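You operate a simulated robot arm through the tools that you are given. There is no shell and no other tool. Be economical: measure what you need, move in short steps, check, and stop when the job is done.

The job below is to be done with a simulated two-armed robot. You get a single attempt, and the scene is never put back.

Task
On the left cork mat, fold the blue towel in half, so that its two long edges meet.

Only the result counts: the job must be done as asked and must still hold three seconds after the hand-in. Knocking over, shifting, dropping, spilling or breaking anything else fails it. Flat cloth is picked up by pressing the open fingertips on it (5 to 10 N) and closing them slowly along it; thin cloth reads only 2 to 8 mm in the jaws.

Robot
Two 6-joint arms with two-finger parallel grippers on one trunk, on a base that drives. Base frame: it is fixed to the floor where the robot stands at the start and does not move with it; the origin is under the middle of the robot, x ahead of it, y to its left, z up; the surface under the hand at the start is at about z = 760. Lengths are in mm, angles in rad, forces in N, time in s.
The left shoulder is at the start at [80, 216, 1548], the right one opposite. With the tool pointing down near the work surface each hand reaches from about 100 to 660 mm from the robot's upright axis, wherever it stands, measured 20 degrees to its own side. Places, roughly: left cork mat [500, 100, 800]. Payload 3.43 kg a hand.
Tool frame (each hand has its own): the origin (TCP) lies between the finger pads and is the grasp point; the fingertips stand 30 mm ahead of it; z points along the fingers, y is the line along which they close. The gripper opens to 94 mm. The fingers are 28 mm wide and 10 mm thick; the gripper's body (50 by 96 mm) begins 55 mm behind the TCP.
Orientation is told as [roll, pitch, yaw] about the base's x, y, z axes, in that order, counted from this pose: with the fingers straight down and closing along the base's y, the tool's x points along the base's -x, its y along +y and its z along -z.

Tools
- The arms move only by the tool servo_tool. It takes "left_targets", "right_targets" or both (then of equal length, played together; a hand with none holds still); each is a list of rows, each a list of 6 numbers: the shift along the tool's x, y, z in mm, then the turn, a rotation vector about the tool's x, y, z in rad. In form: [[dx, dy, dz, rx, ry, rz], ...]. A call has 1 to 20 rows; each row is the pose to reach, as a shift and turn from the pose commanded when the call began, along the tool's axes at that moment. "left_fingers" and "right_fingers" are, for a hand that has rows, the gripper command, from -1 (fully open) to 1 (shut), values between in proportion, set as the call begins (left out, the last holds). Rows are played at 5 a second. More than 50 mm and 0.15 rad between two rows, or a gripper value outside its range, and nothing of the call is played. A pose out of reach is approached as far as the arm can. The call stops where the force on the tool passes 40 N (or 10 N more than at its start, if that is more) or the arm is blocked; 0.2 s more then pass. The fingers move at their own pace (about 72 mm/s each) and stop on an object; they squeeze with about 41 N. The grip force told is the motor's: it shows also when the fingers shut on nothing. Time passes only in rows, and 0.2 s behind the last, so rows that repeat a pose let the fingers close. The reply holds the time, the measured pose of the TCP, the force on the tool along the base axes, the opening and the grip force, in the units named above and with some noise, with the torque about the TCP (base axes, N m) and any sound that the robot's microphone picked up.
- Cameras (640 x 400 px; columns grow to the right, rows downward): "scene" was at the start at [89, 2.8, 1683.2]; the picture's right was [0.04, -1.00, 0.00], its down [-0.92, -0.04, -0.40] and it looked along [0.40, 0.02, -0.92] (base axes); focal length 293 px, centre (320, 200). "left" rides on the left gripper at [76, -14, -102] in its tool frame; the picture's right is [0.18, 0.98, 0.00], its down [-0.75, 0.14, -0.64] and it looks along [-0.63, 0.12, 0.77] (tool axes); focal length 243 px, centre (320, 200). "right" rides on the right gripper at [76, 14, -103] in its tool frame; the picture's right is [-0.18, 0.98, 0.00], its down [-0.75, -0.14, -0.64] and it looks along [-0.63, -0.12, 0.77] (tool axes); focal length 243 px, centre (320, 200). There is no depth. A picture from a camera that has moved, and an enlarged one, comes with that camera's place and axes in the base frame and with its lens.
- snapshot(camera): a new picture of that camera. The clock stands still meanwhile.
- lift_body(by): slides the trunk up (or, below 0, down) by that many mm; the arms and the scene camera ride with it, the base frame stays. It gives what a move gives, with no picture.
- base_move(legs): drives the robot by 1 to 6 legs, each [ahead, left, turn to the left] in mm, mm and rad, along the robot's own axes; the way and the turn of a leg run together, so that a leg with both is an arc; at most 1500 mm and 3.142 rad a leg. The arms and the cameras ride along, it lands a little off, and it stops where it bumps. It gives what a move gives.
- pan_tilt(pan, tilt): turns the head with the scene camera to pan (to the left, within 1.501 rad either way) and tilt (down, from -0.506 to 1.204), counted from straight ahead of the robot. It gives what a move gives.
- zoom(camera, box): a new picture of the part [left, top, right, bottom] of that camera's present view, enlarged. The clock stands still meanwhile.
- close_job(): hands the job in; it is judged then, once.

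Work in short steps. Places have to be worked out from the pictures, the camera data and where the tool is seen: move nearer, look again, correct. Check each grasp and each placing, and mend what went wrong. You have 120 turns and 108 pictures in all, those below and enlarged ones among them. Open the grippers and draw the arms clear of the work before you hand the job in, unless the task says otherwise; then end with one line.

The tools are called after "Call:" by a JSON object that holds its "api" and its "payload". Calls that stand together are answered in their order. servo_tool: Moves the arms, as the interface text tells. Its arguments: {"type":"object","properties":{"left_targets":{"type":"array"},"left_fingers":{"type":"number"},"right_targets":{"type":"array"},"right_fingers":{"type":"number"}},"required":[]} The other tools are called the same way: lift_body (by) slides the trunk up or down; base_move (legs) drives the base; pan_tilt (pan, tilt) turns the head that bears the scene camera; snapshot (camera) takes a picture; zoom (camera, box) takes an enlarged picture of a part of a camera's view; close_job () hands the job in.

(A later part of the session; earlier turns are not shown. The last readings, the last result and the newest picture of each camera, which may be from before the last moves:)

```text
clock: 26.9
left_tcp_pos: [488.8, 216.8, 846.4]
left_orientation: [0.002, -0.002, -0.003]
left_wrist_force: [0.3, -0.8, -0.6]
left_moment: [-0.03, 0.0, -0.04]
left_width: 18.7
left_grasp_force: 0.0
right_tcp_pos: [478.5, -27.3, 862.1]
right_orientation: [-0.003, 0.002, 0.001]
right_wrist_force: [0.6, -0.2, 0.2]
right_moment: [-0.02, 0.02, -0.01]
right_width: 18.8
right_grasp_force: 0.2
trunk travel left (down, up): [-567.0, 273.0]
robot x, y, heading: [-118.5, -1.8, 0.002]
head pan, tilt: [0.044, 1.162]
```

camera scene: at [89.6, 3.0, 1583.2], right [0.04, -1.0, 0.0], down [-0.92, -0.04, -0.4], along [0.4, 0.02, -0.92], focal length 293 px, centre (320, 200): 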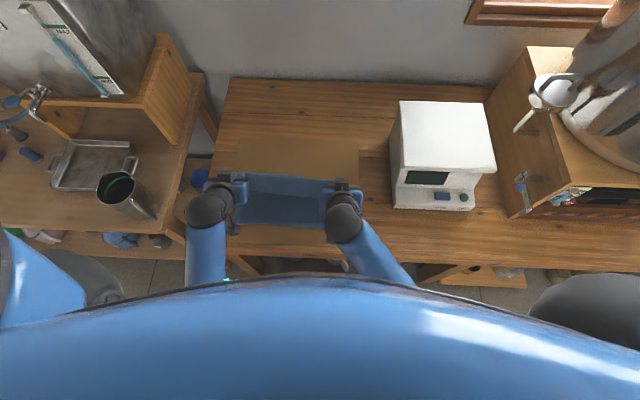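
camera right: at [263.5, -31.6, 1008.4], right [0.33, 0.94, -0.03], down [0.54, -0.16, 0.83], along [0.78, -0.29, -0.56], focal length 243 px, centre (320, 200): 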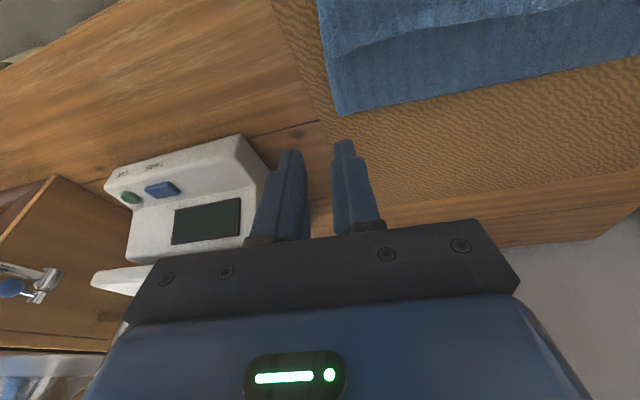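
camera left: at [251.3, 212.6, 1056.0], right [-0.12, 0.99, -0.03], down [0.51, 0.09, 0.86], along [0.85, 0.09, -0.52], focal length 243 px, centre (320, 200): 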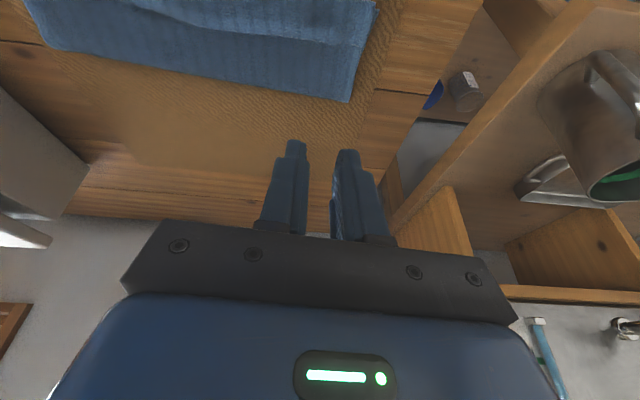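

The commanded poses ended up above the reachable zone. I bring both back to a reachable pose by moving forward and down, then read where they land.

Call:
{"api": "servo_tool", "payload": {"left_targets": [[-38, 0, 25, 0, 0, 0], [-76, 0, 50, 0, 0, 0], [-114, 0, 75, 0, 0, 0], [-150, 0, 100, 0, 0, 0], [-150, 0, 100, 0, 0, 0], [-150, 0, 100, 0, 0, 0]], "right_targets": [[-38, 0, 20, 0, 0, 0], [-76, 0, 40, 0, 0, 0], [-114, 0, 60, 0, 0, 0], [-150, 0, 80, 0, 0, 0], [-150, 0, 80, 0, 0, 0], [-150, 0, 80, 0, 0, 0]]}}

Call:
{"api": "pan_tilt", "payload": {"pan": 0.15, "tilt": 1.0}}

Call:
{"api": "snapshot", "payload": {"camera": "scene"}}

```text
clock: 27.8
left_tcp_pos: [615.7, 215.3, 794.5]
left_orientation: [0.001, -0.066, -0.002]
left_wrist_force: [-9.9, -3.1, 12.9]
left_moment: [0.06, 0.43, 0.07]
left_width: 18.8
left_grasp_force: 0.0
left hand out of reach, approached as far as the arm can: row 3, 4
right_tcp_pos: [580.1, -34.2, 805.2]
right_orientation: [0.0, 0.0, -0.001]
right_wrist_force: [0.7, 0.0, 0.3]
right_moment: [0.01, 0.04, -0.03]
right_width: 18.7
right_grasp_force: 0.0
right hand out of reach, approached as far as the arm can: row 3, 4
trunk travel left (down, up): [-567.0, 273.0]
robot x, y, heading: [-116.5, -0.8, 0.002]
head pan, tilt: [0.044, 1.162]
stopped in row 4 (left hand): the force on the tool passed its limit at 53 N (the readings are from after the stop); the commanded pose is now the measured one
```

```text
clock: 28.5
left_tcp_pos: [616.0, 215.2, 794.8]
left_orientation: [0.0, -0.07, -0.001]
left_wrist_force: [-3.4, -2.8, 9.6]
left_moment: [-0.06, 0.28, -0.01]
left_width: 17.5
left_grasp_force: 0.1
right_tcp_pos: [579.7, -34.0, 807.0]
right_orientation: [-0.001, 0.0, 0.0]
right_wrist_force: [0.7, -0.4, 0.5]
right_moment: [-0.01, -0.02, -0.01]
right_width: 18.6
right_grasp_force: 0.1
trunk travel left (down, up): [-567.0, 273.0]
robot x, y, heading: [-117.6, -2.0, 0.003]
head pan, tilt: [0.15, 1.0]
```

```text
77 pictures are left
camera scene: at [-21.0, 10.1, 1483.8], right [0.15, -0.99, 0.0], down [-0.83, -0.13, -0.54], along [0.53, 0.08, -0.84], focal length 293 px, centre (320, 200)
```

scene: 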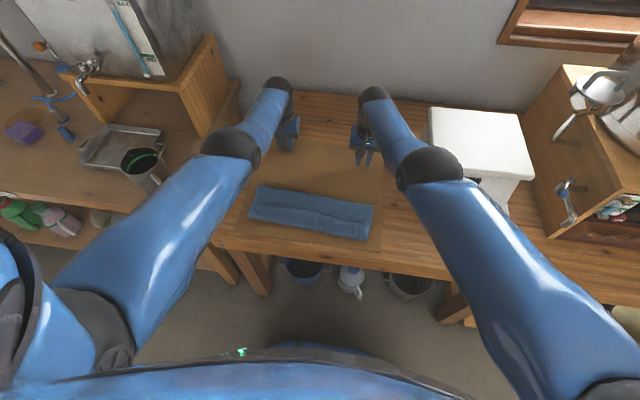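

Contact was only on the mat and nothing else moved. The lower trunk favours forward-tilted fingers, which is what I need. I raise both hands slightly and measure the hem line.

Call:
{"api": "servo_tool", "payload": {"left_targets": [[10, 0, -12, 0, -0.1, 0], [20, 0, -25, 0, -0.2, 0], [20, 0, -25, 0, -0.2, 0]], "right_targets": [[5, 0, -5, 0, -0.1, 0], [10, 0, -10, 0, -0.2, 0], [10, 0, -10, 0, -0.2, 0]]}}

Call:
{"api": "zoom", "payload": {"camera": "scene", "box": [240, 140, 400, 250]}}

```text
clock: 28.8
left_tcp_pos: [615.0, 216.8, 793.9]
left_orientation: [0.0, -0.092, -0.002]
left_wrist_force: [-5.0, -0.6, 7.8]
left_moment: [0.07, 0.2, 0.04]
left_width: 18.9
left_grasp_force: 0.0
right_tcp_pos: [576.2, -33.9, 801.7]
right_orientation: [-0.007, -0.01, 0.0]
right_wrist_force: [-0.3, 0.2, 0.0]
right_moment: [-0.01, -0.01, -0.02]
right_width: 18.6
right_grasp_force: 0.1
trunk travel left (down, up): [-567.0, 273.0]
robot x, y, heading: [-114.8, 0.7, -0.001]
head pan, tilt: [0.15, 1.0]
stopped in row 1 (left hand): the force on the tool passed its limit at 96 N (the readings are from after the stop); the commanded pose is now the measured one
```

```text
3.64 times, centred on (320, 195) of scene
camera zoom: at [-19.8, 10.5, 1483.7], right [0.15, -0.99, 0.0], down [-0.83, -0.13, -0.54], along [0.53, 0.08, -0.84], focal length 1065 px, centre (320, 218)
```

zoom: 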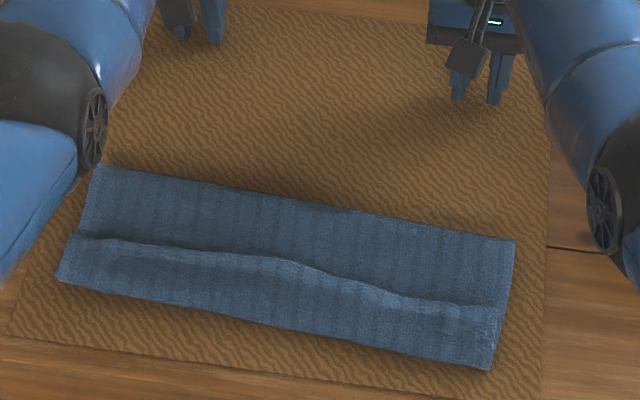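

The left tip is still pressing on the mat. I lift it straight up with no rotation, in small rows.

Call:
{"api": "servo_tool", "payload": {"left_targets": [[0, 0, -3, 0, 0, 0], [0, 0, -6, 0, 0, 0], [0, 0, -10, 0, 0, 0], [0, 0, -10, 0, 0, 0]]}}

```text
clock: 29.8
left_tcp_pos: [613.8, 216.3, 802.4]
left_orientation: [-0.001, -0.094, -0.001]
left_wrist_force: [-1.4, 0.2, -0.5]
left_moment: [0.01, 0.0, 0.01]
left_width: 18.8
left_grasp_force: 0.1
right_tcp_pos: [576.8, -34.0, 800.0]
right_orientation: [-0.009, -0.004, -0.001]
right_wrist_force: [-0.4, -0.4, -0.9]
right_moment: [0.0, 0.02, -0.06]
right_width: 18.5
right_grasp_force: 0.0
trunk travel left (down, up): [-567.0, 273.0]
robot x, y, heading: [-120.4, -0.7, 0.004]
head pan, tilt: [0.15, 1.0]
```

Left is free. I measured the flap's hem at x≈382 for y=232 and x≈367 for y=−35, with the flap extending about 35 mm toward the near side. I bring both hands over it, tilted 30° forward with a 35 mm opening.

Call:
{"api": "servo_tool", "payload": {"left_targets": [[15, 2, -20, 0, -0.06, 0], [35, 4, -40, 0, -0.13, 0], [60, 6, -55, 0, -0.2, 0], [95, 8, -61, 0, -0.27, 0], [135, 10, -61, 0, -0.34, 0], [175, 12, -61, 0, -0.4, 0], [210, 14, -61, 0, -0.43, 0], [242, 16, -61, 0, -0.43, 0], [242, 16, -61, 0, -0.43, 0]], "right_targets": [[15, 0, -15, 0, -0.08, 0], [35, 0, -30, 0, -0.16, 0], [60, 0, -40, 0, -0.24, 0], [95, 0, -40, 0, -0.32, 0], [135, 0, -40, 0, -0.4, 0], [170, -1, -40, 0, -0.48, 0], [200, -1, -40, 0, -0.524, 0], [225, -1, -40, 0, -0.524, 0], [225, -1, -40, 0, -0.524, 0]], "left_fingers": 0.25, "right_fingers": 0.25}}

Call:
{"api": "snapshot", "payload": {"camera": "left"}}

Call:
{"api": "snapshot", "payload": {"camera": "right"}}

Call:
{"api": "zoom", "payload": {"camera": "scene", "box": [220, 140, 400, 260]}}

```text
clock: 31.8
left_tcp_pos: [367.6, 232.8, 844.0]
left_orientation: [0.001, -0.522, 0.0]
left_wrist_force: [0.9, 0.0, -0.1]
left_moment: [0.0, -0.01, 0.02]
left_width: 35.0
left_grasp_force: 0.1
right_tcp_pos: [348.9, -35.2, 840.5]
right_orientation: [-0.01, -0.528, 0.004]
right_wrist_force: [1.0, 0.6, -0.4]
right_moment: [-0.01, 0.04, -0.03]
right_width: 34.9
right_grasp_force: 0.0
trunk travel left (down, up): [-567.0, 273.0]
robot x, y, heading: [-115.9, -0.5, 0.007]
head pan, tilt: [0.15, 1.0]
```

```text
75 pictures are left
camera left: at [250.8, 220.1, 893.1], right [-0.16, 0.98, -0.09], down [0.33, 0.14, 0.93], along [0.93, 0.12, -0.35], focal length 243 px, centre (320, 200)
```

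left: 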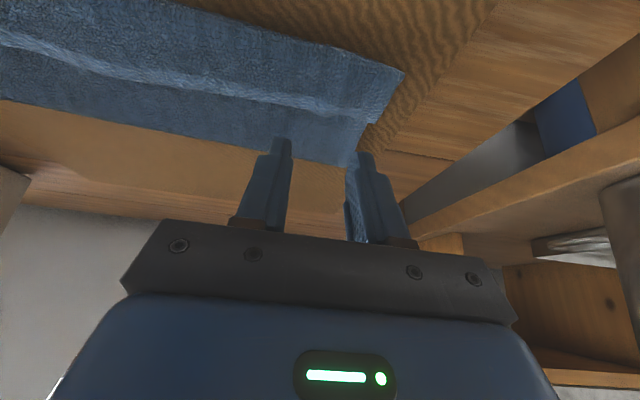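

```text
74 pictures are left
camera right: at [229.5, -20.2, 891.3], right [0.16, 0.98, 0.08], down [0.33, -0.13, 0.94], along [0.93, -0.12, -0.34], focal length 243 px, centre (320, 200)
```

right: 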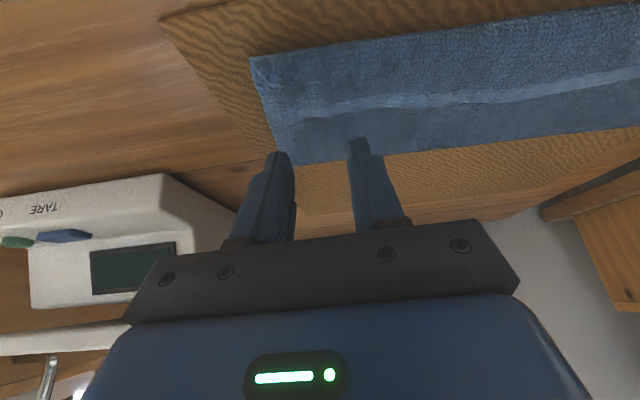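

```text
3.33 times, centred on (310, 200) of scene
camera zoom: at [-17.4, 10.9, 1483.5], right [0.15, -0.99, 0.0], down [-0.83, -0.13, -0.54], along [0.53, 0.08, -0.84], focal length 976 px, centre (353, 200)
```

zoom: 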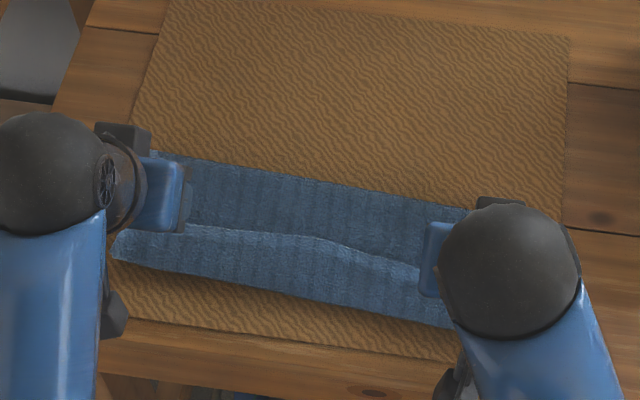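

Positions look right. I lower both hands toward the flap.

Call:
{"api": "servo_tool", "payload": {"left_targets": [[5, 0, 8.7, 0, 0, 0], [10, 0, 17.3, 0, 0, 0], [13, 0, 22.5, 0, 0, 0], [13, 0, 22.5, 0, 0, 0]], "right_targets": [[4, 4, 7, 0, 0, 0], [8, 4, 13.9, 0, 0, 0], [11, 4, 19, 0, 0, 0], [11, 4, 19, 0, 0, 0]]}}

Call:
{"api": "servo_tool", "payload": {"left_targets": [[1, 0, 1.7, 0, 0, 0], [2, 0, 3.5, 0, 0, 0], [2, 0, 3.5, 0, 0, 0]], "right_targets": [[1, 0, 1.7, 0, 0, 0], [2, 0, 3.5, 0, 0, 0], [2, 0, 3.5, 0, 0, 0]]}}

```text
clock: 32.8
left_tcp_pos: [366.2, 232.8, 815.4]
left_orientation: [-0.001, -0.523, -0.002]
left_wrist_force: [0.3, 0.0, -0.3]
left_moment: [-0.01, 0.04, 0.0]
left_width: 35.0
left_grasp_force: 0.2
right_tcp_pos: [350.7, -29.8, 816.4]
right_orientation: [-0.011, -0.529, 0.007]
right_wrist_force: [-0.2, -0.8, -0.5]
right_moment: [-0.01, 0.0, 0.0]
right_width: 35.2
right_grasp_force: 0.1
trunk travel left (down, up): [-567.0, 273.0]
robot x, y, heading: [-113.9, -4.7, 0.005]
head pan, tilt: [0.15, 1.0]
```

```text
clock: 33.6
left_tcp_pos: [368.1, 233.5, 811.9]
left_orientation: [0.001, -0.523, -0.002]
left_wrist_force: [0.1, 0.3, 0.8]
left_moment: [-0.03, -0.01, -0.05]
left_width: 35.2
left_grasp_force: 0.0
right_tcp_pos: [350.4, -30.8, 812.6]
right_orientation: [-0.01, -0.53, 0.004]
right_wrist_force: [0.0, -0.2, -0.2]
right_moment: [-0.01, -0.01, -0.01]
right_width: 35.4
right_grasp_force: 0.0
trunk travel left (down, up): [-567.0, 273.0]
robot x, y, heading: [-114.0, 1.2, 0.003]
head pan, tilt: [0.15, 1.0]
```

No firm contact yet. I go a little further down.

Call:
{"api": "servo_tool", "payload": {"left_targets": [[1, 0, 1.7, 0, 0, 0], [2, 0, 3.5, 0, 0, 0], [2, 0, 3.5, 0, 0, 0]], "right_targets": [[1, 0, 1.7, 0, 0, 0], [2, 0, 3.5, 0, 0, 0], [2, 0, 3.5, 0, 0, 0]]}}

Call:
{"api": "zoom", "payload": {"camera": "left", "box": [200, 60, 440, 210]}}

Call:
{"api": "zoom", "payload": {"camera": "right", "box": [200, 60, 440, 210]}}

```text
clock: 34.4
left_tcp_pos: [368.2, 232.3, 809.2]
left_orientation: [0.0, -0.524, -0.001]
left_wrist_force: [-0.8, 1.2, 0.4]
left_moment: [0.05, 0.03, 0.01]
left_width: 35.4
left_grasp_force: 0.1
right_tcp_pos: [351.2, -31.3, 809.6]
right_orientation: [-0.01, -0.53, 0.006]
right_wrist_force: [0.5, 0.1, 1.2]
right_moment: [0.03, 0.03, 0.01]
right_width: 35.4
right_grasp_force: 0.0
trunk travel left (down, up): [-567.0, 273.0]
robot x, y, heading: [-119.1, 3.3, -0.0]
head pan, tilt: [0.15, 1.0]
```

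```text
2.67 times, centred on (320, 135) of left
camera zoom: at [250.5, 219.7, 859.5], right [-0.16, 0.98, -0.09], down [0.33, 0.14, 0.93], along [0.93, 0.12, -0.35], focal length 647 px, centre (320, 373)
```

zoom: 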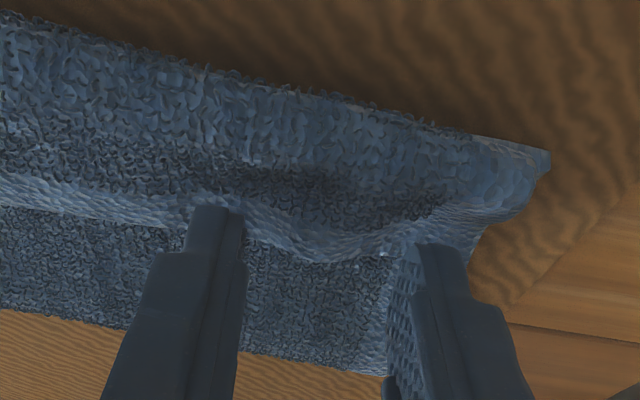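

```text
2.67 times, centred on (320, 135) of right
camera zoom: at [232.1, -16.6, 859.9], right [0.16, 0.98, 0.09], down [0.33, -0.13, 0.94], along [0.93, -0.12, -0.34], focal length 647 px, centre (320, 373)
```

zoom: 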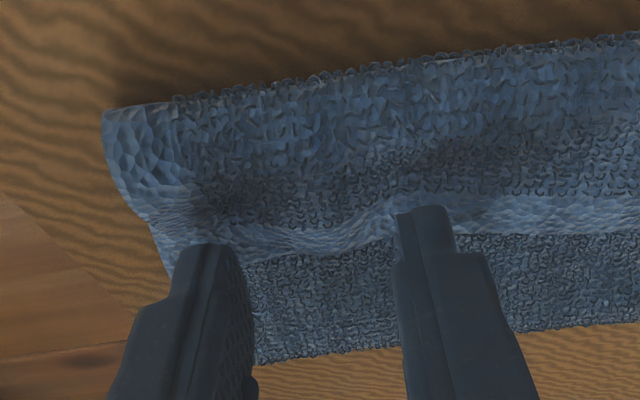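

The view confirms it: the fingertips sit on the flap's hem with the crease toward the robot. I shift 4 mm toward the near side and press a bit more.

Call:
{"api": "servo_tool", "payload": {"left_targets": [[3, 0, -1, 0, 0, 0], [5, 0, 0.6, 0, 0, 0], [5.5, 0, 1.6, 0, 0, 0], [5.5, 0, 1.6, 0, 0, 0]], "right_targets": [[3, 0, -1, 0, 0, 0], [5, 0, 0.6, 0, 0, 0], [5.5, 0, 1.6, 0, 0, 0], [5.5, 0, 1.6, 0, 0, 0]]}}

```text
clock: 35.4
left_tcp_pos: [363.6, 231.9, 805.4]
left_orientation: [0.0, -0.521, -0.001]
left_wrist_force: [1.9, 0.1, 6.2]
left_moment: [0.02, -0.11, -0.01]
left_width: 35.3
left_grasp_force: 0.1
right_tcp_pos: [348.6, -31.7, 806.6]
right_orientation: [-0.007, -0.53, 0.006]
right_wrist_force: [0.7, -0.2, 3.5]
right_moment: [-0.02, -0.09, 0.02]
right_width: 35.2
right_grasp_force: 0.1
trunk travel left (down, up): [-567.0, 273.0]
robot x, y, heading: [-117.3, 1.3, 0.002]
head pan, tilt: [0.15, 1.0]
```

Contact force is good, 6 N and 3.5 N. I close slowly.

Call:
{"api": "servo_tool", "payload": {"left_targets": [[0, 0, 0, 0, 0, 0]], "right_targets": [[0, 0, 0.8, 0, 0, 0]], "left_fingers": 0.42, "right_fingers": 0.42}}

Call:
{"api": "servo_tool", "payload": {"left_targets": [[0, 0, 0, 0, 0, 0]], "right_targets": [[0, 0, 0, 0, 0, 0]], "left_fingers": 0.6, "right_fingers": 0.6}}

Call:
{"api": "servo_tool", "payload": {"left_targets": [[0, 0, 0, 0, 0, 0]], "right_targets": [[0, 0, 0, 0, 0, 0]], "left_fingers": 0.8, "right_fingers": 0.8}}

Call:
{"api": "servo_tool", "payload": {"left_targets": [[0, 0, 0, 0, 0, 0], [0, 0, 0, 0, 0, 0]], "right_targets": [[0, 0, 0, 0, 0, 0], [0, 0, 0, 0, 0, 0]], "left_fingers": 1, "right_fingers": 1}}

Call:
{"api": "servo_tool", "payload": {"left_targets": [[-5, 0, -8.7, 0, 0, 0], [-10, 0, -17.3, 0, 0, 0], [-15, 0, -26, 0, 0, 0], [-15, 0, -26, 0, 0, 0]], "right_targets": [[-5, 0, -8.7, 0, 0, 0], [-10, 0, -17.3, 0, 0, 0], [-15, 0, -26, 0, 0, 0], [-15, 0, -26, 0, 0, 0]]}}

Call:
{"api": "snapshot", "payload": {"camera": "left"}}

Call:
{"api": "snapshot", "payload": {"camera": "right"}}

```text
clock: 35.8
left_tcp_pos: [363.4, 232.2, 805.2]
left_orientation: [0.001, -0.524, -0.002]
left_wrist_force: [1.4, -0.2, 5.2]
left_moment: [-0.01, -0.05, 0.04]
left_width: 26.8
left_grasp_force: 0.0
right_tcp_pos: [348.1, -31.2, 804.6]
right_orientation: [-0.009, -0.531, 0.006]
right_wrist_force: [-0.5, -1.0, 3.6]
right_moment: [-0.02, 0.03, -0.01]
right_width: 26.9
right_grasp_force: 0.1
trunk travel left (down, up): [-567.0, 273.0]
robot x, y, heading: [-118.0, -1.9, 0.004]
head pan, tilt: [0.15, 1.0]
```

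```text
clock: 36.2
left_tcp_pos: [362.6, 232.3, 804.9]
left_orientation: [0.001, -0.522, -0.001]
left_wrist_force: [0.3, -0.7, 7.0]
left_moment: [-0.07, -0.03, 0.05]
left_width: 19.1
left_grasp_force: 0.2
right_tcp_pos: [347.3, -30.7, 804.2]
right_orientation: [-0.01, -0.531, 0.005]
right_wrist_force: [0.3, 0.9, 3.6]
right_moment: [0.05, 0.02, 0.02]
right_width: 18.8
right_grasp_force: 0.2
trunk travel left (down, up): [-567.0, 273.0]
robot x, y, heading: [-117.9, 0.7, 0.002]
head pan, tilt: [0.15, 1.0]
```

```text
clock: 36.6
left_tcp_pos: [362.5, 233.0, 804.1]
left_orientation: [-0.001, -0.524, -0.002]
left_wrist_force: [-0.7, -0.6, 6.5]
left_moment: [-0.02, -0.01, -0.01]
left_width: 11.4
left_grasp_force: 1.5
right_tcp_pos: [347.1, -31.2, 803.7]
right_orientation: [-0.008, -0.531, 0.004]
right_wrist_force: [-0.6, 1.3, 4.1]
right_moment: [0.01, 0.01, 0.03]
right_width: 9.4
right_grasp_force: 0.0
trunk travel left (down, up): [-567.0, 273.0]
robot x, y, heading: [-115.4, -0.5, -0.002]
head pan, tilt: [0.15, 1.0]
```

```text
clock: 37.2
left_tcp_pos: [363.6, 232.6, 804.8]
left_orientation: [0.0, -0.523, -0.002]
left_wrist_force: [-0.2, -4.1, 6.1]
left_moment: [-0.11, 0.0, -0.06]
left_width: 6.2
left_grasp_force: 40.4
right_tcp_pos: [348.5, -31.2, 805.0]
right_orientation: [-0.01, -0.53, 0.004]
right_wrist_force: [-0.2, 3.7, 4.1]
right_moment: [0.13, 0.0, -0.01]
right_width: 3.2
right_grasp_force: 37.7
trunk travel left (down, up): [-567.0, 273.0]
robot x, y, heading: [-121.0, 0.1, 0.004]
head pan, tilt: [0.15, 1.0]
```

```text
clock: 38.2
left_tcp_pos: [361.8, 231.6, 833.4]
left_orientation: [-0.002, -0.521, -0.003]
left_wrist_force: [-0.2, -3.5, 0.1]
left_moment: [-0.08, -0.03, -0.08]
left_width: 6.0
left_grasp_force: 39.7
right_tcp_pos: [348.3, -29.3, 834.6]
right_orientation: [-0.009, -0.53, 0.004]
right_wrist_force: [0.0, 2.5, 0.0]
right_moment: [0.1, 0.0, 0.02]
right_width: 3.2
right_grasp_force: 37.2
trunk travel left (down, up): [-567.0, 273.0]
robot x, y, heading: [-116.0, -1.0, 0.003]
head pan, tilt: [0.15, 1.0]
```

```text
70 pictures are left
camera left: at [245.5, 219.1, 884.3], right [-0.16, 0.98, -0.09], down [0.33, 0.14, 0.93], along [0.93, 0.12, -0.35], focal length 243 px, centre (320, 200)
```

left: 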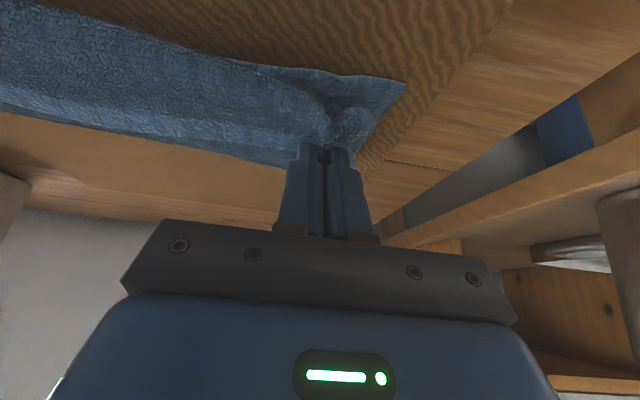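

```text
69 pictures are left
camera right: at [228.8, -15.4, 886.2], right [0.16, 0.98, 0.08], down [0.33, -0.13, 0.94], along [0.93, -0.12, -0.34], focal length 243 px, centre (320, 200)
```

right: 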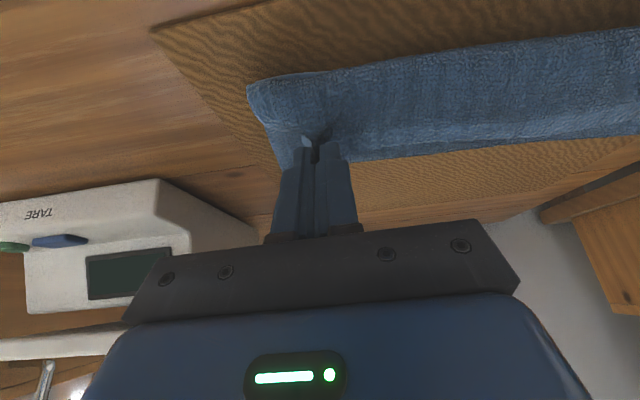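

Both jaws hold the flap's hem (6.0 and 3.2 mm). I carry the edge up and forward to lay the bottom layer back flat beyond the mid-line.

Call:
{"api": "servo_tool", "payload": {"left_targets": [[-20, 0, -3, 0, 0, 0], [-38, 0, -7, 0, 0, 0], [-58, 0, -10, 0, 0, 0], [-77, 0, -13, 0, 0, 0], [-107, -1, -5, 0, 0, 0], [-136, -2, 4, 0, 0, 0], [-155, -3, 32, 0, 0, 0], [-172, -3, 67, 0, 0, 0], [-172, -3, 67, 0, 0, 0]], "right_targets": [[-20, 0, -3, 0, 0, 0], [-38, 0, -7, 0, 0, 0], [-58, 0, -10, 0, 0, 0], [-77, -1, -13, 0, 0, 0], [-107, -2, -5, 0, 0, 0], [-136, -3, 4, 0, 0, 0], [-155, -4, 32, 0, 0, 0], [-175, -4, 68, 0, 0, 0], [-175, -4, 68, 0, 0, 0]]}}

Call:
{"api": "zoom", "payload": {"camera": "scene", "box": [220, 130, 400, 250]}}

Call:
{"api": "snapshot", "payload": {"camera": "left"}}

```text
clock: 40.2
left_tcp_pos: [545.1, 228.7, 864.3]
left_orientation: [-0.001, -0.524, -0.002]
left_wrist_force: [-0.8, -3.5, 0.4]
left_moment: [-0.1, 0.02, -0.09]
left_width: 5.9
left_grasp_force: 40.3
right_tcp_pos: [532.3, -34.5, 865.6]
right_orientation: [-0.009, -0.53, 0.005]
right_wrist_force: [0.5, 3.2, -0.4]
right_moment: [0.07, -0.02, 0.08]
right_width: 3.3
right_grasp_force: 38.0
trunk travel left (down, up): [-567.0, 273.0]
robot x, y, heading: [-118.7, 0.4, 0.002]
head pan, tilt: [0.15, 1.0]
```

```text
3.33 times, centred on (310, 190) of scene
camera zoom: at [-19.6, 10.9, 1483.7], right [0.15, -0.99, 0.0], down [-0.83, -0.13, -0.54], along [0.53, 0.08, -0.84], focal length 976 px, centre (353, 233)
```

zoom: 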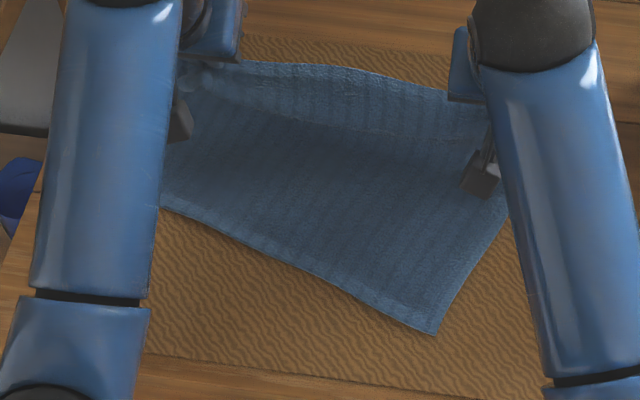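

```text
67 pictures are left
camera left: at [427.8, 215.0, 915.5], right [-0.16, 0.98, -0.09], down [0.33, 0.14, 0.93], along [0.93, 0.12, -0.35], focal length 243 px, centre (320, 200)
```

left: 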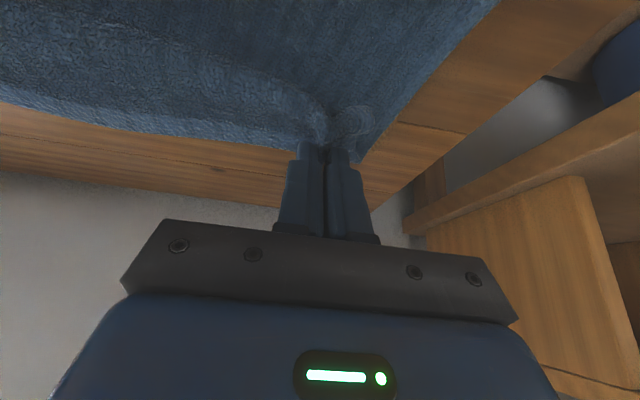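

The left jaw (6 mm) caught a lower layer too and dragged the towel's left side forward. I lay the cloth flat on the far side, release, and straighten it from there.

Call:
{"api": "servo_tool", "payload": {"left_targets": [[-10, 0, 28, 0, 0, 0], [-19, 0, 57, 0, 0, 0], [-17, 0, 70, 0, 0, 0], [-17, 0, 78, 0, 0, 0], [-17, 0, 78, 0, 0, 0]], "right_targets": [[-10, 0, 28, 0, 0, 0], [-19, 0, 57, 0, 0, 0], [-17, 0, 70, 0, 0, 0], [-17, 0, 78, 0, 0, 0], [-17, 0, 78, 0, 0, 0]]}}

Call:
{"api": "servo_tool", "payload": {"left_targets": [[0, 0, 0, 0, 0, 0], [0, 0, 0, 0, 0, 0]], "right_targets": [[0, 0, 0, 0, 0, 0], [0, 0, 0, 0, 0, 0]], "left_fingers": 0.5, "right_fingers": 0.5}}

Call:
{"api": "servo_tool", "payload": {"left_targets": [[0, 0, -20, 0, 0, 0], [0, 0, -50, 0, 0, 0], [10, 0, -80, 0, -0.05, 0], [10, 0, -80, 0, -0.05, 0]], "right_targets": [[0, 0, -20, 0, 0, 0], [0, 0, -50, 0, 0, 0], [10, 0, -80, 0, -0.05, 0], [10, 0, -80, 0, -0.05, 0]]}}

Call:
{"api": "snapshot", "payload": {"camera": "scene"}}

Call:
{"api": "snapshot", "payload": {"camera": "left"}}

```text
clock: 41.4
left_tcp_pos: [597.9, 228.3, 803.6]
left_orientation: [0.0, -0.526, -0.001]
left_wrist_force: [-0.3, -3.7, 4.3]
left_moment: [-0.12, -0.02, -0.05]
left_width: 5.9
left_grasp_force: 40.4
right_tcp_pos: [586.0, -36.3, 807.3]
right_orientation: [-0.009, -0.529, 0.003]
right_wrist_force: [0.1, 3.8, -0.1]
right_moment: [0.17, 0.01, 0.07]
right_width: 3.2
right_grasp_force: 38.2
trunk travel left (down, up): [-567.0, 273.0]
robot x, y, heading: [-118.7, -0.0, -0.0]
head pan, tilt: [0.15, 1.0]
```

```text
clock: 42.0
left_tcp_pos: [598.0, 228.4, 805.2]
left_orientation: [0.001, -0.527, -0.002]
left_wrist_force: [0.3, 1.5, 7.3]
left_moment: [0.03, -0.1, 0.01]
left_width: 21.3
left_grasp_force: 0.1
right_tcp_pos: [586.9, -34.7, 807.3]
right_orientation: [-0.012, -0.531, 0.006]
right_wrist_force: [-0.5, 0.4, 0.2]
right_moment: [0.0, 0.01, -0.03]
right_width: 23.9
right_grasp_force: 0.0
trunk travel left (down, up): [-567.0, 273.0]
robot x, y, heading: [-122.1, -1.4, 0.001]
head pan, tilt: [0.15, 1.0]
```

```text
clock: 43.0
left_tcp_pos: [552.0, 228.3, 865.6]
left_orientation: [0.0, -0.572, -0.001]
left_wrist_force: [0.0, 0.6, -0.3]
left_moment: [-0.02, -0.01, 0.02]
left_width: 23.4
left_grasp_force: 0.1
right_tcp_pos: [538.7, -32.7, 869.2]
right_orientation: [-0.011, -0.576, 0.005]
right_wrist_force: [0.5, -0.1, -0.6]
right_moment: [-0.03, -0.01, -0.02]
right_width: 23.6
right_grasp_force: 0.1
trunk travel left (down, up): [-567.0, 273.0]
robot x, y, heading: [-119.3, -3.4, 0.001]
head pan, tilt: [0.15, 1.0]
```

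```text
66 pictures are left
camera scene: at [-17.3, 10.9, 1483.5], right [0.15, -0.99, 0.0], down [-0.83, -0.13, -0.54], along [0.53, 0.08, -0.84], focal length 293 px, centre (320, 200)
```

scene: 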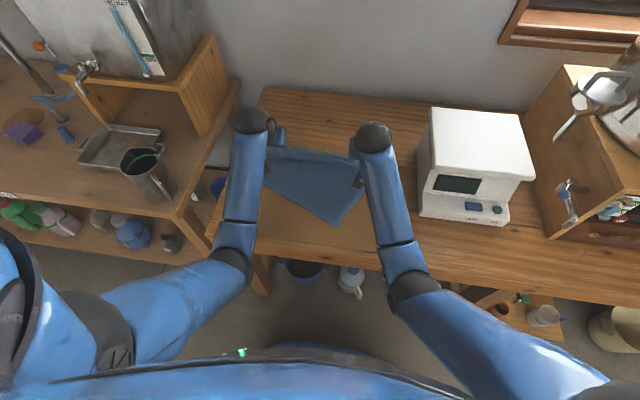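

```text
65 pictures are left
camera left: at [431.9, 216.1, 910.8], right [-0.15, 0.98, -0.1], down [0.29, 0.14, 0.95], along [0.95, 0.12, -0.3], focal length 243 px, centre (320, 200)
```

left: 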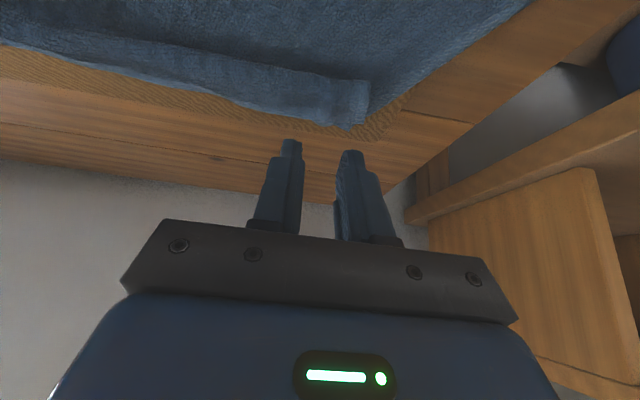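

I swing both hands up and outward so I can see how the towel lies.

Call:
{"api": "servo_tool", "payload": {"left_targets": [[6, 24, -36, 0, 0, 0], [12, 48, -72, 0, 0, 0], [18, 72, -108, 0, 0, 0], [25, 95, -146, 0, 0, 0], [25, 95, -146, 0, 0, 0]], "right_targets": [[8, -25, -30, 0, 0, 0], [16, -50, -58, 0, 0, 0], [24, -75, -87, 0, 0, 0], [32, -100, -116, 0, 0, 0], [32, -100, -116, 0, 0, 0]]}}

Call:
{"api": "zoom", "payload": {"camera": "scene", "box": [220, 120, 400, 240]}}

```text
clock: 44.2
left_tcp_pos: [451.8, 327.9, 970.5]
left_orientation: [0.0, -0.574, -0.001]
left_wrist_force: [0.0, -0.4, -0.3]
left_moment: [0.0, -0.03, -0.02]
left_width: 23.3
left_grasp_force: 0.1
right_tcp_pos: [448.6, -136.1, 950.7]
right_orientation: [-0.009, -0.578, 0.006]
right_wrist_force: [-0.1, -0.6, -0.1]
right_moment: [0.0, 0.0, 0.0]
right_width: 23.5
right_grasp_force: 0.1
trunk travel left (down, up): [-567.0, 273.0]
robot x, y, heading: [-117.6, 0.3, 0.001]
head pan, tilt: [0.15, 1.0]
```

```text
3.33 times, centred on (310, 180) of scene
camera zoom: at [-17.5, 10.9, 1483.5], right [0.15, -0.99, 0.0], down [-0.83, -0.13, -0.54], along [0.53, 0.08, -0.84], focal length 976 px, centre (353, 267)
```

zoom: 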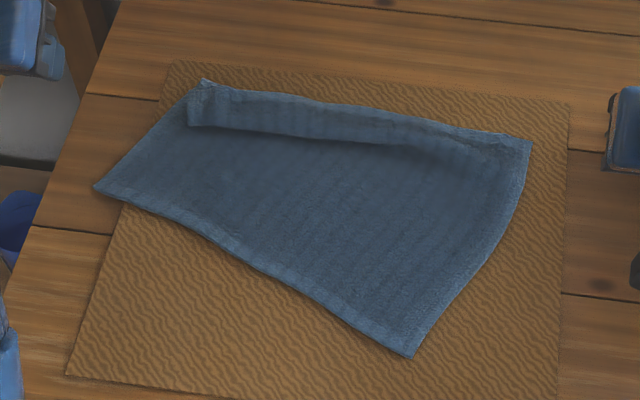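

The towel is now skewed. The near long edge runs flat from about (485, 328) to (357, 19), and the far edge is curled.

New plan: grip the near edge at both corners and lift the towel to hang free. Then lay the hanging edge at the near side, feed forward to the mid-line, and bring the held edge back. That needs no net hand rotation. First I go above those corners, yawed to match the edge.

Call:
{"api": "servo_tool", "payload": {"left_targets": [[6, -6, 19, 0.028, 0.046, 0.06], [12, -12, 38, 0.056, 0.091, 0.119], [18, -18, 57, 0.084, 0.137, 0.179], [24, -24, 76, 0.111, 0.183, 0.238], [30, -30, 95, 0.139, 0.228, 0.298], [35.5, -35, 114, 0.167, 0.274, 0.357], [35.5, -35, 114, 0.167, 0.274, 0.357]], "right_targets": [[19, 30, 8, 0.028, 0.046, 0.06], [38, 60, 16, 0.056, 0.091, 0.119], [56, 90, 24, 0.084, 0.137, 0.179], [75, 120, 32, 0.111, 0.183, 0.238], [94, 150, 40, 0.139, 0.228, 0.298], [113, 180, 47, 0.167, 0.274, 0.357], [113, 180, 47, 0.167, 0.274, 0.357]], "left_fingers": 0.25, "right_fingers": 0.25}}

Call:
{"api": "snapshot", "payload": {"camera": "left"}}

Call:
{"api": "snapshot", "payload": {"camera": "right"}}

```text
clock: 45.8
left_tcp_pos: [481.1, 290.5, 862.2]
left_orientation: [-0.002, -0.294, -0.393]
left_wrist_force: [0.4, 0.0, 0.8]
left_moment: [0.02, 0.04, 0.0]
left_width: 35.1
left_grasp_force: 0.1
right_tcp_pos: [380.4, 46.0, 845.4]
right_orientation: [-0.007, -0.305, -0.391]
right_wrist_force: [-0.7, -0.1, -0.7]
right_moment: [0.01, -0.02, 0.02]
right_width: 35.3
right_grasp_force: 0.1
trunk travel left (down, up): [-567.0, 273.0]
robot x, y, heading: [-119.1, -0.0, 0.002]
head pan, tilt: [0.15, 1.0]
```

```text
63 pictures are left
camera left: at [381.9, 317.9, 938.5], right [0.22, 0.97, -0.05], down [0.55, -0.07, 0.83], along [0.81, -0.21, -0.55], focal length 243 px, centre (320, 200)
```

left: 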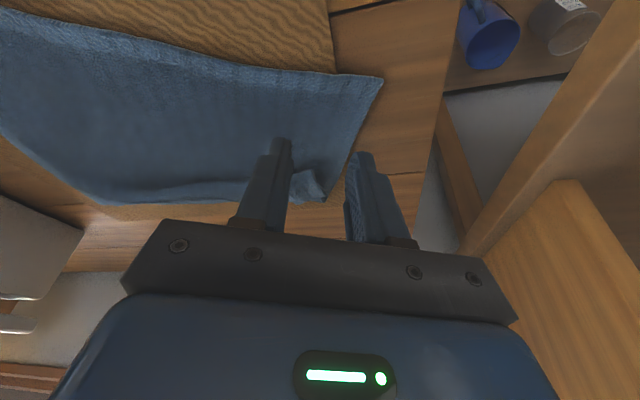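

```text
62 pictures are left
camera right: at [289.1, 99.1, 920.9], right [0.54, 0.84, 0.05], down [0.43, -0.33, 0.84], along [0.72, -0.43, -0.54], focal length 243 px, centre (320, 200)
```

right: 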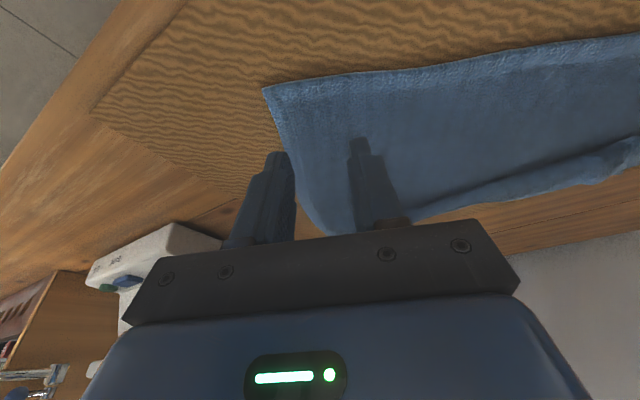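

The near corners are at about (485, 331) and (354, 21), and both hands sit about 36 mm in from the corners. I descend to just above the cloth.

Call:
{"api": "servo_tool", "payload": {"left_targets": [[4, 2, 18, 0, 0, 0], [8, 4, 36, 0, 0, 0], [12.7, 4.7, 52.6, 0, 0, 0], [12.7, 4.7, 52.6, 0, 0, 0]], "right_targets": [[4, 0, 12, 0, 0, 0], [8, 0, 24, 0, 0, 0], [11.2, 0, 36.3, 0, 0, 0], [11.2, 0, 36.3, 0, 0, 0]]}}

Call:
{"api": "servo_tool", "payload": {"left_targets": [[0.6, 0, 1.9, 0, 0, 0], [1.2, 0, 3.8, 0, 0, 0], [1.2, 0, 3.8, 0, 0, 0]], "right_targets": [[0.6, 0, 1.9, 0, 0, 0], [1.2, 0, 3.8, 0, 0, 0], [1.2, 0, 3.8, 0, 0, 0]]}}

```text
clock: 46.8
left_tcp_pos: [487.7, 294.0, 807.6]
left_orientation: [-0.002, -0.295, -0.395]
left_wrist_force: [-1.5, 0.1, -0.2]
left_moment: [0.0, -0.01, -0.01]
left_width: 35.2
left_grasp_force: 0.2
right_tcp_pos: [379.6, 45.4, 807.6]
right_orientation: [-0.008, -0.307, -0.391]
right_wrist_force: [-0.2, -0.5, 0.5]
right_moment: [-0.01, 0.03, 0.01]
right_width: 35.5
right_grasp_force: 0.0
trunk travel left (down, up): [-567.0, 273.0]
robot x, y, heading: [-117.3, 0.6, -0.001]
head pan, tilt: [0.15, 1.0]
```

```text
clock: 47.6
left_tcp_pos: [487.7, 293.8, 801.2]
left_orientation: [-0.002, -0.294, -0.395]
left_wrist_force: [0.4, -0.2, 0.5]
left_moment: [-0.01, -0.01, 0.01]
left_width: 35.1
left_grasp_force: 0.0
right_tcp_pos: [378.2, 45.5, 805.0]
right_orientation: [-0.007, -0.302, -0.391]
right_wrist_force: [-0.6, 0.2, 1.1]
right_moment: [-0.03, 0.01, -0.02]
right_width: 35.3
right_grasp_force: 0.0
trunk travel left (down, up): [-567.0, 273.0]
robot x, y, heading: [-118.8, 0.8, 0.001]
head pan, tilt: [0.15, 1.0]
```

Barely touching. I press further.

Call:
{"api": "servo_tool", "payload": {"left_targets": [[0.6, 0, 1.9, 0, 0, 0], [0.9, 0, 2.9, 0, 0, 0], [0.9, 0, 2.9, 0, 0, 0]], "right_targets": [[0.6, 0, 1.9, 0, 0, 0], [1.2, 0, 3.8, 0, 0, 0], [1.2, 0, 3.8, 0, 0, 0]]}}

```text
clock: 48.4
left_tcp_pos: [487.0, 292.7, 799.3]
left_orientation: [-0.002, -0.296, -0.394]
left_wrist_force: [0.3, 1.0, 0.8]
left_moment: [0.03, 0.04, -0.02]
left_width: 34.9
left_grasp_force: 0.1
right_tcp_pos: [379.5, 46.9, 801.0]
right_orientation: [-0.005, -0.305, -0.391]
right_wrist_force: [0.4, -0.7, 0.9]
right_moment: [0.03, 0.03, -0.04]
right_width: 35.3
right_grasp_force: 0.0
trunk travel left (down, up): [-567.0, 273.0]
robot x, y, heading: [-118.2, 0.3, -0.002]
head pan, tilt: [0.15, 1.0]
```

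Still light, so I go another 3 mm.

Call:
{"api": "servo_tool", "payload": {"left_targets": [[0.5, 0, 1.5, 0, 0, 0], [0.9, 0, 2.9, 0, 0, 0], [0.9, 0, 2.9, 0, 0, 0]], "right_targets": [[0.5, 0, 1.5, 0, 0, 0], [0.9, 0, 2.9, 0, 0, 0], [0.9, 0, 2.9, 0, 0, 0]]}}

```text
clock: 49.2
left_tcp_pos: [487.9, 292.0, 798.1]
left_orientation: [0.001, -0.299, -0.395]
left_wrist_force: [-0.5, 1.3, 9.8]
left_moment: [-0.13, 0.14, 0.01]
left_width: 34.7
left_grasp_force: 0.0
right_tcp_pos: [377.7, 45.8, 799.3]
right_orientation: [-0.004, -0.306, -0.392]
right_wrist_force: [1.0, 0.4, 3.2]
right_moment: [0.07, -0.01, 0.02]
right_width: 35.3
right_grasp_force: 0.1
trunk travel left (down, up): [-567.0, 273.0]
robot x, y, heading: [-117.2, -1.6, -0.001]
head pan, tilt: [0.15, 1.0]
```

Left is at 9.8 N and right at 3.2 N. I trim both slightly and close in stages.

Call:
{"api": "servo_tool", "payload": {"left_targets": [[0, 0, -0.4, 0, 0, 0], [0, 0, -0.4, 0, 0, 0]], "right_targets": [[0.4, 0, 1.2, 0, 0, 0], [0.4, 0, 1.2, 0, 0, 0]]}}

Call:
{"api": "servo_tool", "payload": {"left_targets": [[0, 0, 0, 0, 0, 0]], "right_targets": [[0, 0, 0, 0, 0, 0]], "left_fingers": 0.42, "right_fingers": 0.42}}

Call:
{"api": "servo_tool", "payload": {"left_targets": [[0, 0, 0, 0, 0, 0]], "right_targets": [[0, 0, 0, 0, 0, 0]], "left_fingers": 0.6, "right_fingers": 0.6}}

Call:
{"api": "servo_tool", "payload": {"left_targets": [[0, 0, 0, 0, 0, 0]], "right_targets": [[0, 0, 0, 0, 0, 0]], "left_fingers": 0.8, "right_fingers": 0.8}}

Call:
{"api": "servo_tool", "payload": {"left_targets": [[0, 0, 0, 0, 0, 0], [0, 0, 0, 0, 0, 0]], "right_targets": [[0, 0, 0, 0, 0, 0], [0, 0, 0, 0, 0, 0]], "left_fingers": 1, "right_fingers": 1}}

Call:
{"api": "servo_tool", "payload": {"left_targets": [[-3, 0, -9.5, 0, 0, 0], [-6, 0, -19, 0, 0, 0], [-9, 0, -28.5, 0, 0, 0], [-9, 0, -28.5, 0, 0, 0]], "right_targets": [[-3, 0, -9.5, 0, 0, 0], [-6, 0, -19, 0, 0, 0], [-9, 0, -28.5, 0, 0, 0], [-9, 0, -28.5, 0, 0, 0]]}}

Call:
{"api": "snapshot", "payload": {"camera": "left"}}

Call:
{"api": "snapshot", "payload": {"camera": "right"}}

```text
clock: 49.8
left_tcp_pos: [487.2, 292.9, 798.1]
left_orientation: [-0.002, -0.299, -0.394]
left_wrist_force: [3.3, 0.4, 8.9]
left_moment: [-0.17, 0.03, 0.03]
left_width: 34.7
left_grasp_force: 0.1
right_tcp_pos: [379.3, 45.4, 798.9]
right_orientation: [-0.004, -0.307, -0.393]
right_wrist_force: [0.6, 3.4, 10.1]
right_moment: [0.13, 0.0, 0.01]
right_width: 35.5
right_grasp_force: 0.0
trunk travel left (down, up): [-567.0, 273.0]
robot x, y, heading: [-116.6, 3.6, 0.006]
head pan, tilt: [0.15, 1.0]
```

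```text
clock: 50.2
left_tcp_pos: [486.1, 292.8, 798.1]
left_orientation: [-0.001, -0.298, -0.394]
left_wrist_force: [0.5, -1.3, 9.8]
left_moment: [-0.19, 0.06, 0.04]
left_width: 27.6
left_grasp_force: 0.4
right_tcp_pos: [377.4, 44.6, 797.7]
right_orientation: [-0.005, -0.308, -0.391]
right_wrist_force: [1.3, 0.2, 12.1]
right_moment: [0.05, 0.02, 0.0]
right_width: 27.0
right_grasp_force: 0.1
trunk travel left (down, up): [-567.0, 273.0]
robot x, y, heading: [-117.4, -1.5, 0.0]
head pan, tilt: [0.15, 1.0]
```

```text
clock: 50.6
left_tcp_pos: [485.8, 291.9, 798.0]
left_orientation: [-0.003, -0.298, -0.392]
left_wrist_force: [-1.9, -5.7, 8.8]
left_moment: [-0.27, 0.12, 0.0]
left_width: 18.6
left_grasp_force: 3.9
right_tcp_pos: [378.6, 44.7, 798.7]
right_orientation: [-0.006, -0.307, -0.391]
right_wrist_force: [1.9, 3.2, 12.9]
right_moment: [0.13, -0.04, 0.01]
right_width: 19.5
right_grasp_force: 0.5
trunk travel left (down, up): [-567.0, 273.0]
robot x, y, heading: [-114.6, -0.3, 0.004]
head pan, tilt: [0.15, 1.0]
```

```text
clock: 51.0
left_tcp_pos: [485.5, 292.9, 798.7]
left_orientation: [0.0, -0.296, -0.395]
left_wrist_force: [-0.4, -2.6, 8.0]
left_moment: [-0.11, 0.08, 0.01]
left_width: 11.5
left_grasp_force: 1.6
right_tcp_pos: [377.6, 46.3, 798.5]
right_orientation: [-0.004, -0.307, -0.391]
right_wrist_force: [1.3, 4.0, 13.2]
right_moment: [0.14, 0.05, 0.0]
right_width: 10.5
right_grasp_force: 0.7
trunk travel left (down, up): [-567.0, 273.0]
robot x, y, heading: [-119.6, 1.0, 0.0]
head pan, tilt: [0.15, 1.0]
```

```text
clock: 51.6
left_tcp_pos: [487.1, 292.0, 798.2]
left_orientation: [0.0, -0.296, -0.394]
left_wrist_force: [-3.8, -6.6, 12.0]
left_moment: [-0.2, 0.2, -0.02]
left_width: 3.4
left_grasp_force: 37.8
right_tcp_pos: [377.0, 46.0, 798.7]
right_orientation: [-0.003, -0.308, -0.391]
right_wrist_force: [4.1, 9.8, 10.4]
right_moment: [0.3, -0.13, -0.02]
right_width: 3.4
right_grasp_force: 38.3
trunk travel left (down, up): [-567.0, 273.0]
robot x, y, heading: [-117.6, -0.7, 0.006]
head pan, tilt: [0.15, 1.0]
```

```text
clock: 52.6
left_tcp_pos: [487.9, 291.5, 826.2]
left_orientation: [-0.004, -0.295, -0.395]
left_wrist_force: [-4.2, -9.4, 0.1]
left_moment: [-0.29, 0.12, -0.02]
left_width: 3.5
left_grasp_force: 38.2
right_tcp_pos: [378.7, 46.2, 826.6]
right_orientation: [-0.007, -0.303, -0.39]
right_wrist_force: [3.7, 9.3, -0.6]
right_moment: [0.29, -0.1, -0.03]
right_width: 3.5
right_grasp_force: 38.1
trunk travel left (down, up): [-567.0, 273.0]
robot x, y, heading: [-119.3, 4.0, -0.003]
head pan, tilt: [0.15, 1.0]
```

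```text
61 pictures are left
camera left: at [387.5, 318.9, 903.0], right [0.22, 0.97, -0.06], down [0.55, -0.07, 0.83], along [0.81, -0.21, -0.55], focal length 243 px, centre (320, 200)
```

left: 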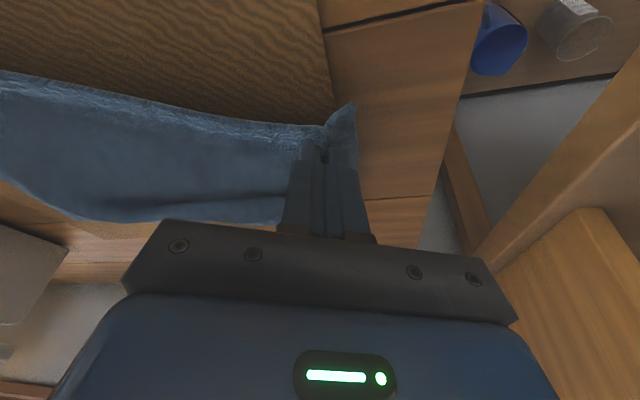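

```text
60 pictures are left
camera right: at [287.4, 99.0, 902.5], right [0.54, 0.84, 0.05], down [0.43, -0.33, 0.84], along [0.72, -0.43, -0.54], focal length 243 px, centre (320, 200)
```

right: 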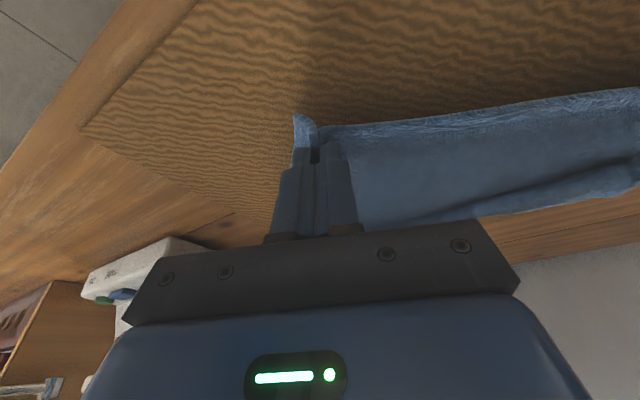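

Both grips are clean single-layer pinches at 3.5 mm. I lift the towel off with the trunk so it hangs free.

Call:
{"api": "lift_body", "payload": {"by": 245}}

Call:
{"api": "snapshot", "payload": {"camera": "scene"}}

Call:
{"api": "snapshot", "payload": {"camera": "right"}}

```text
clock: 55.2
left_tcp_pos: [486.4, 290.9, 1072.3]
left_orientation: [-0.002, -0.297, -0.396]
left_wrist_force: [-3.9, -8.8, -0.2]
left_moment: [-0.32, 0.13, -0.03]
left_width: 3.5
left_grasp_force: 37.8
right_tcp_pos: [379.0, 47.0, 1072.4]
right_orientation: [-0.007, -0.307, -0.391]
right_wrist_force: [4.1, 9.0, -0.3]
right_moment: [0.32, -0.15, -0.01]
right_width: 3.5
right_grasp_force: 38.5
trunk travel left (down, up): [-812.0, 28.0]
robot x, y, heading: [-118.0, 2.1, 0.002]
head pan, tilt: [0.15, 1.0]
```

```text
59 pictures are left
camera scene: at [-18.3, 11.0, 1728.6], right [0.15, -0.99, 0.0], down [-0.83, -0.13, -0.54], along [0.53, 0.08, -0.84], focal length 293 px, centre (320, 200)
```

scene: 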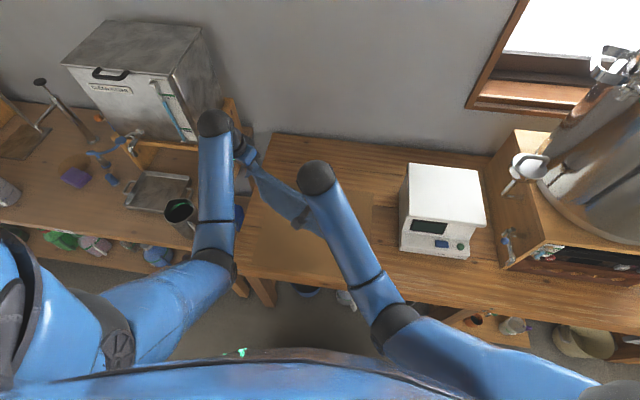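

```text
58 pictures are left
camera right: at [287.4, 99.1, 1147.5], right [0.54, 0.84, 0.05], down [0.43, -0.33, 0.84], along [0.72, -0.43, -0.54], focal length 243 px, centre (320, 200)
```

right: 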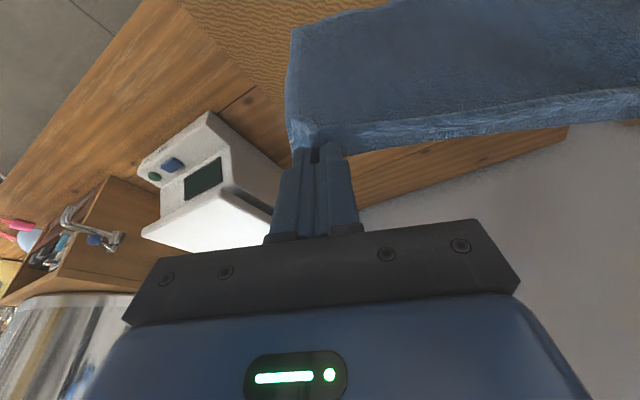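

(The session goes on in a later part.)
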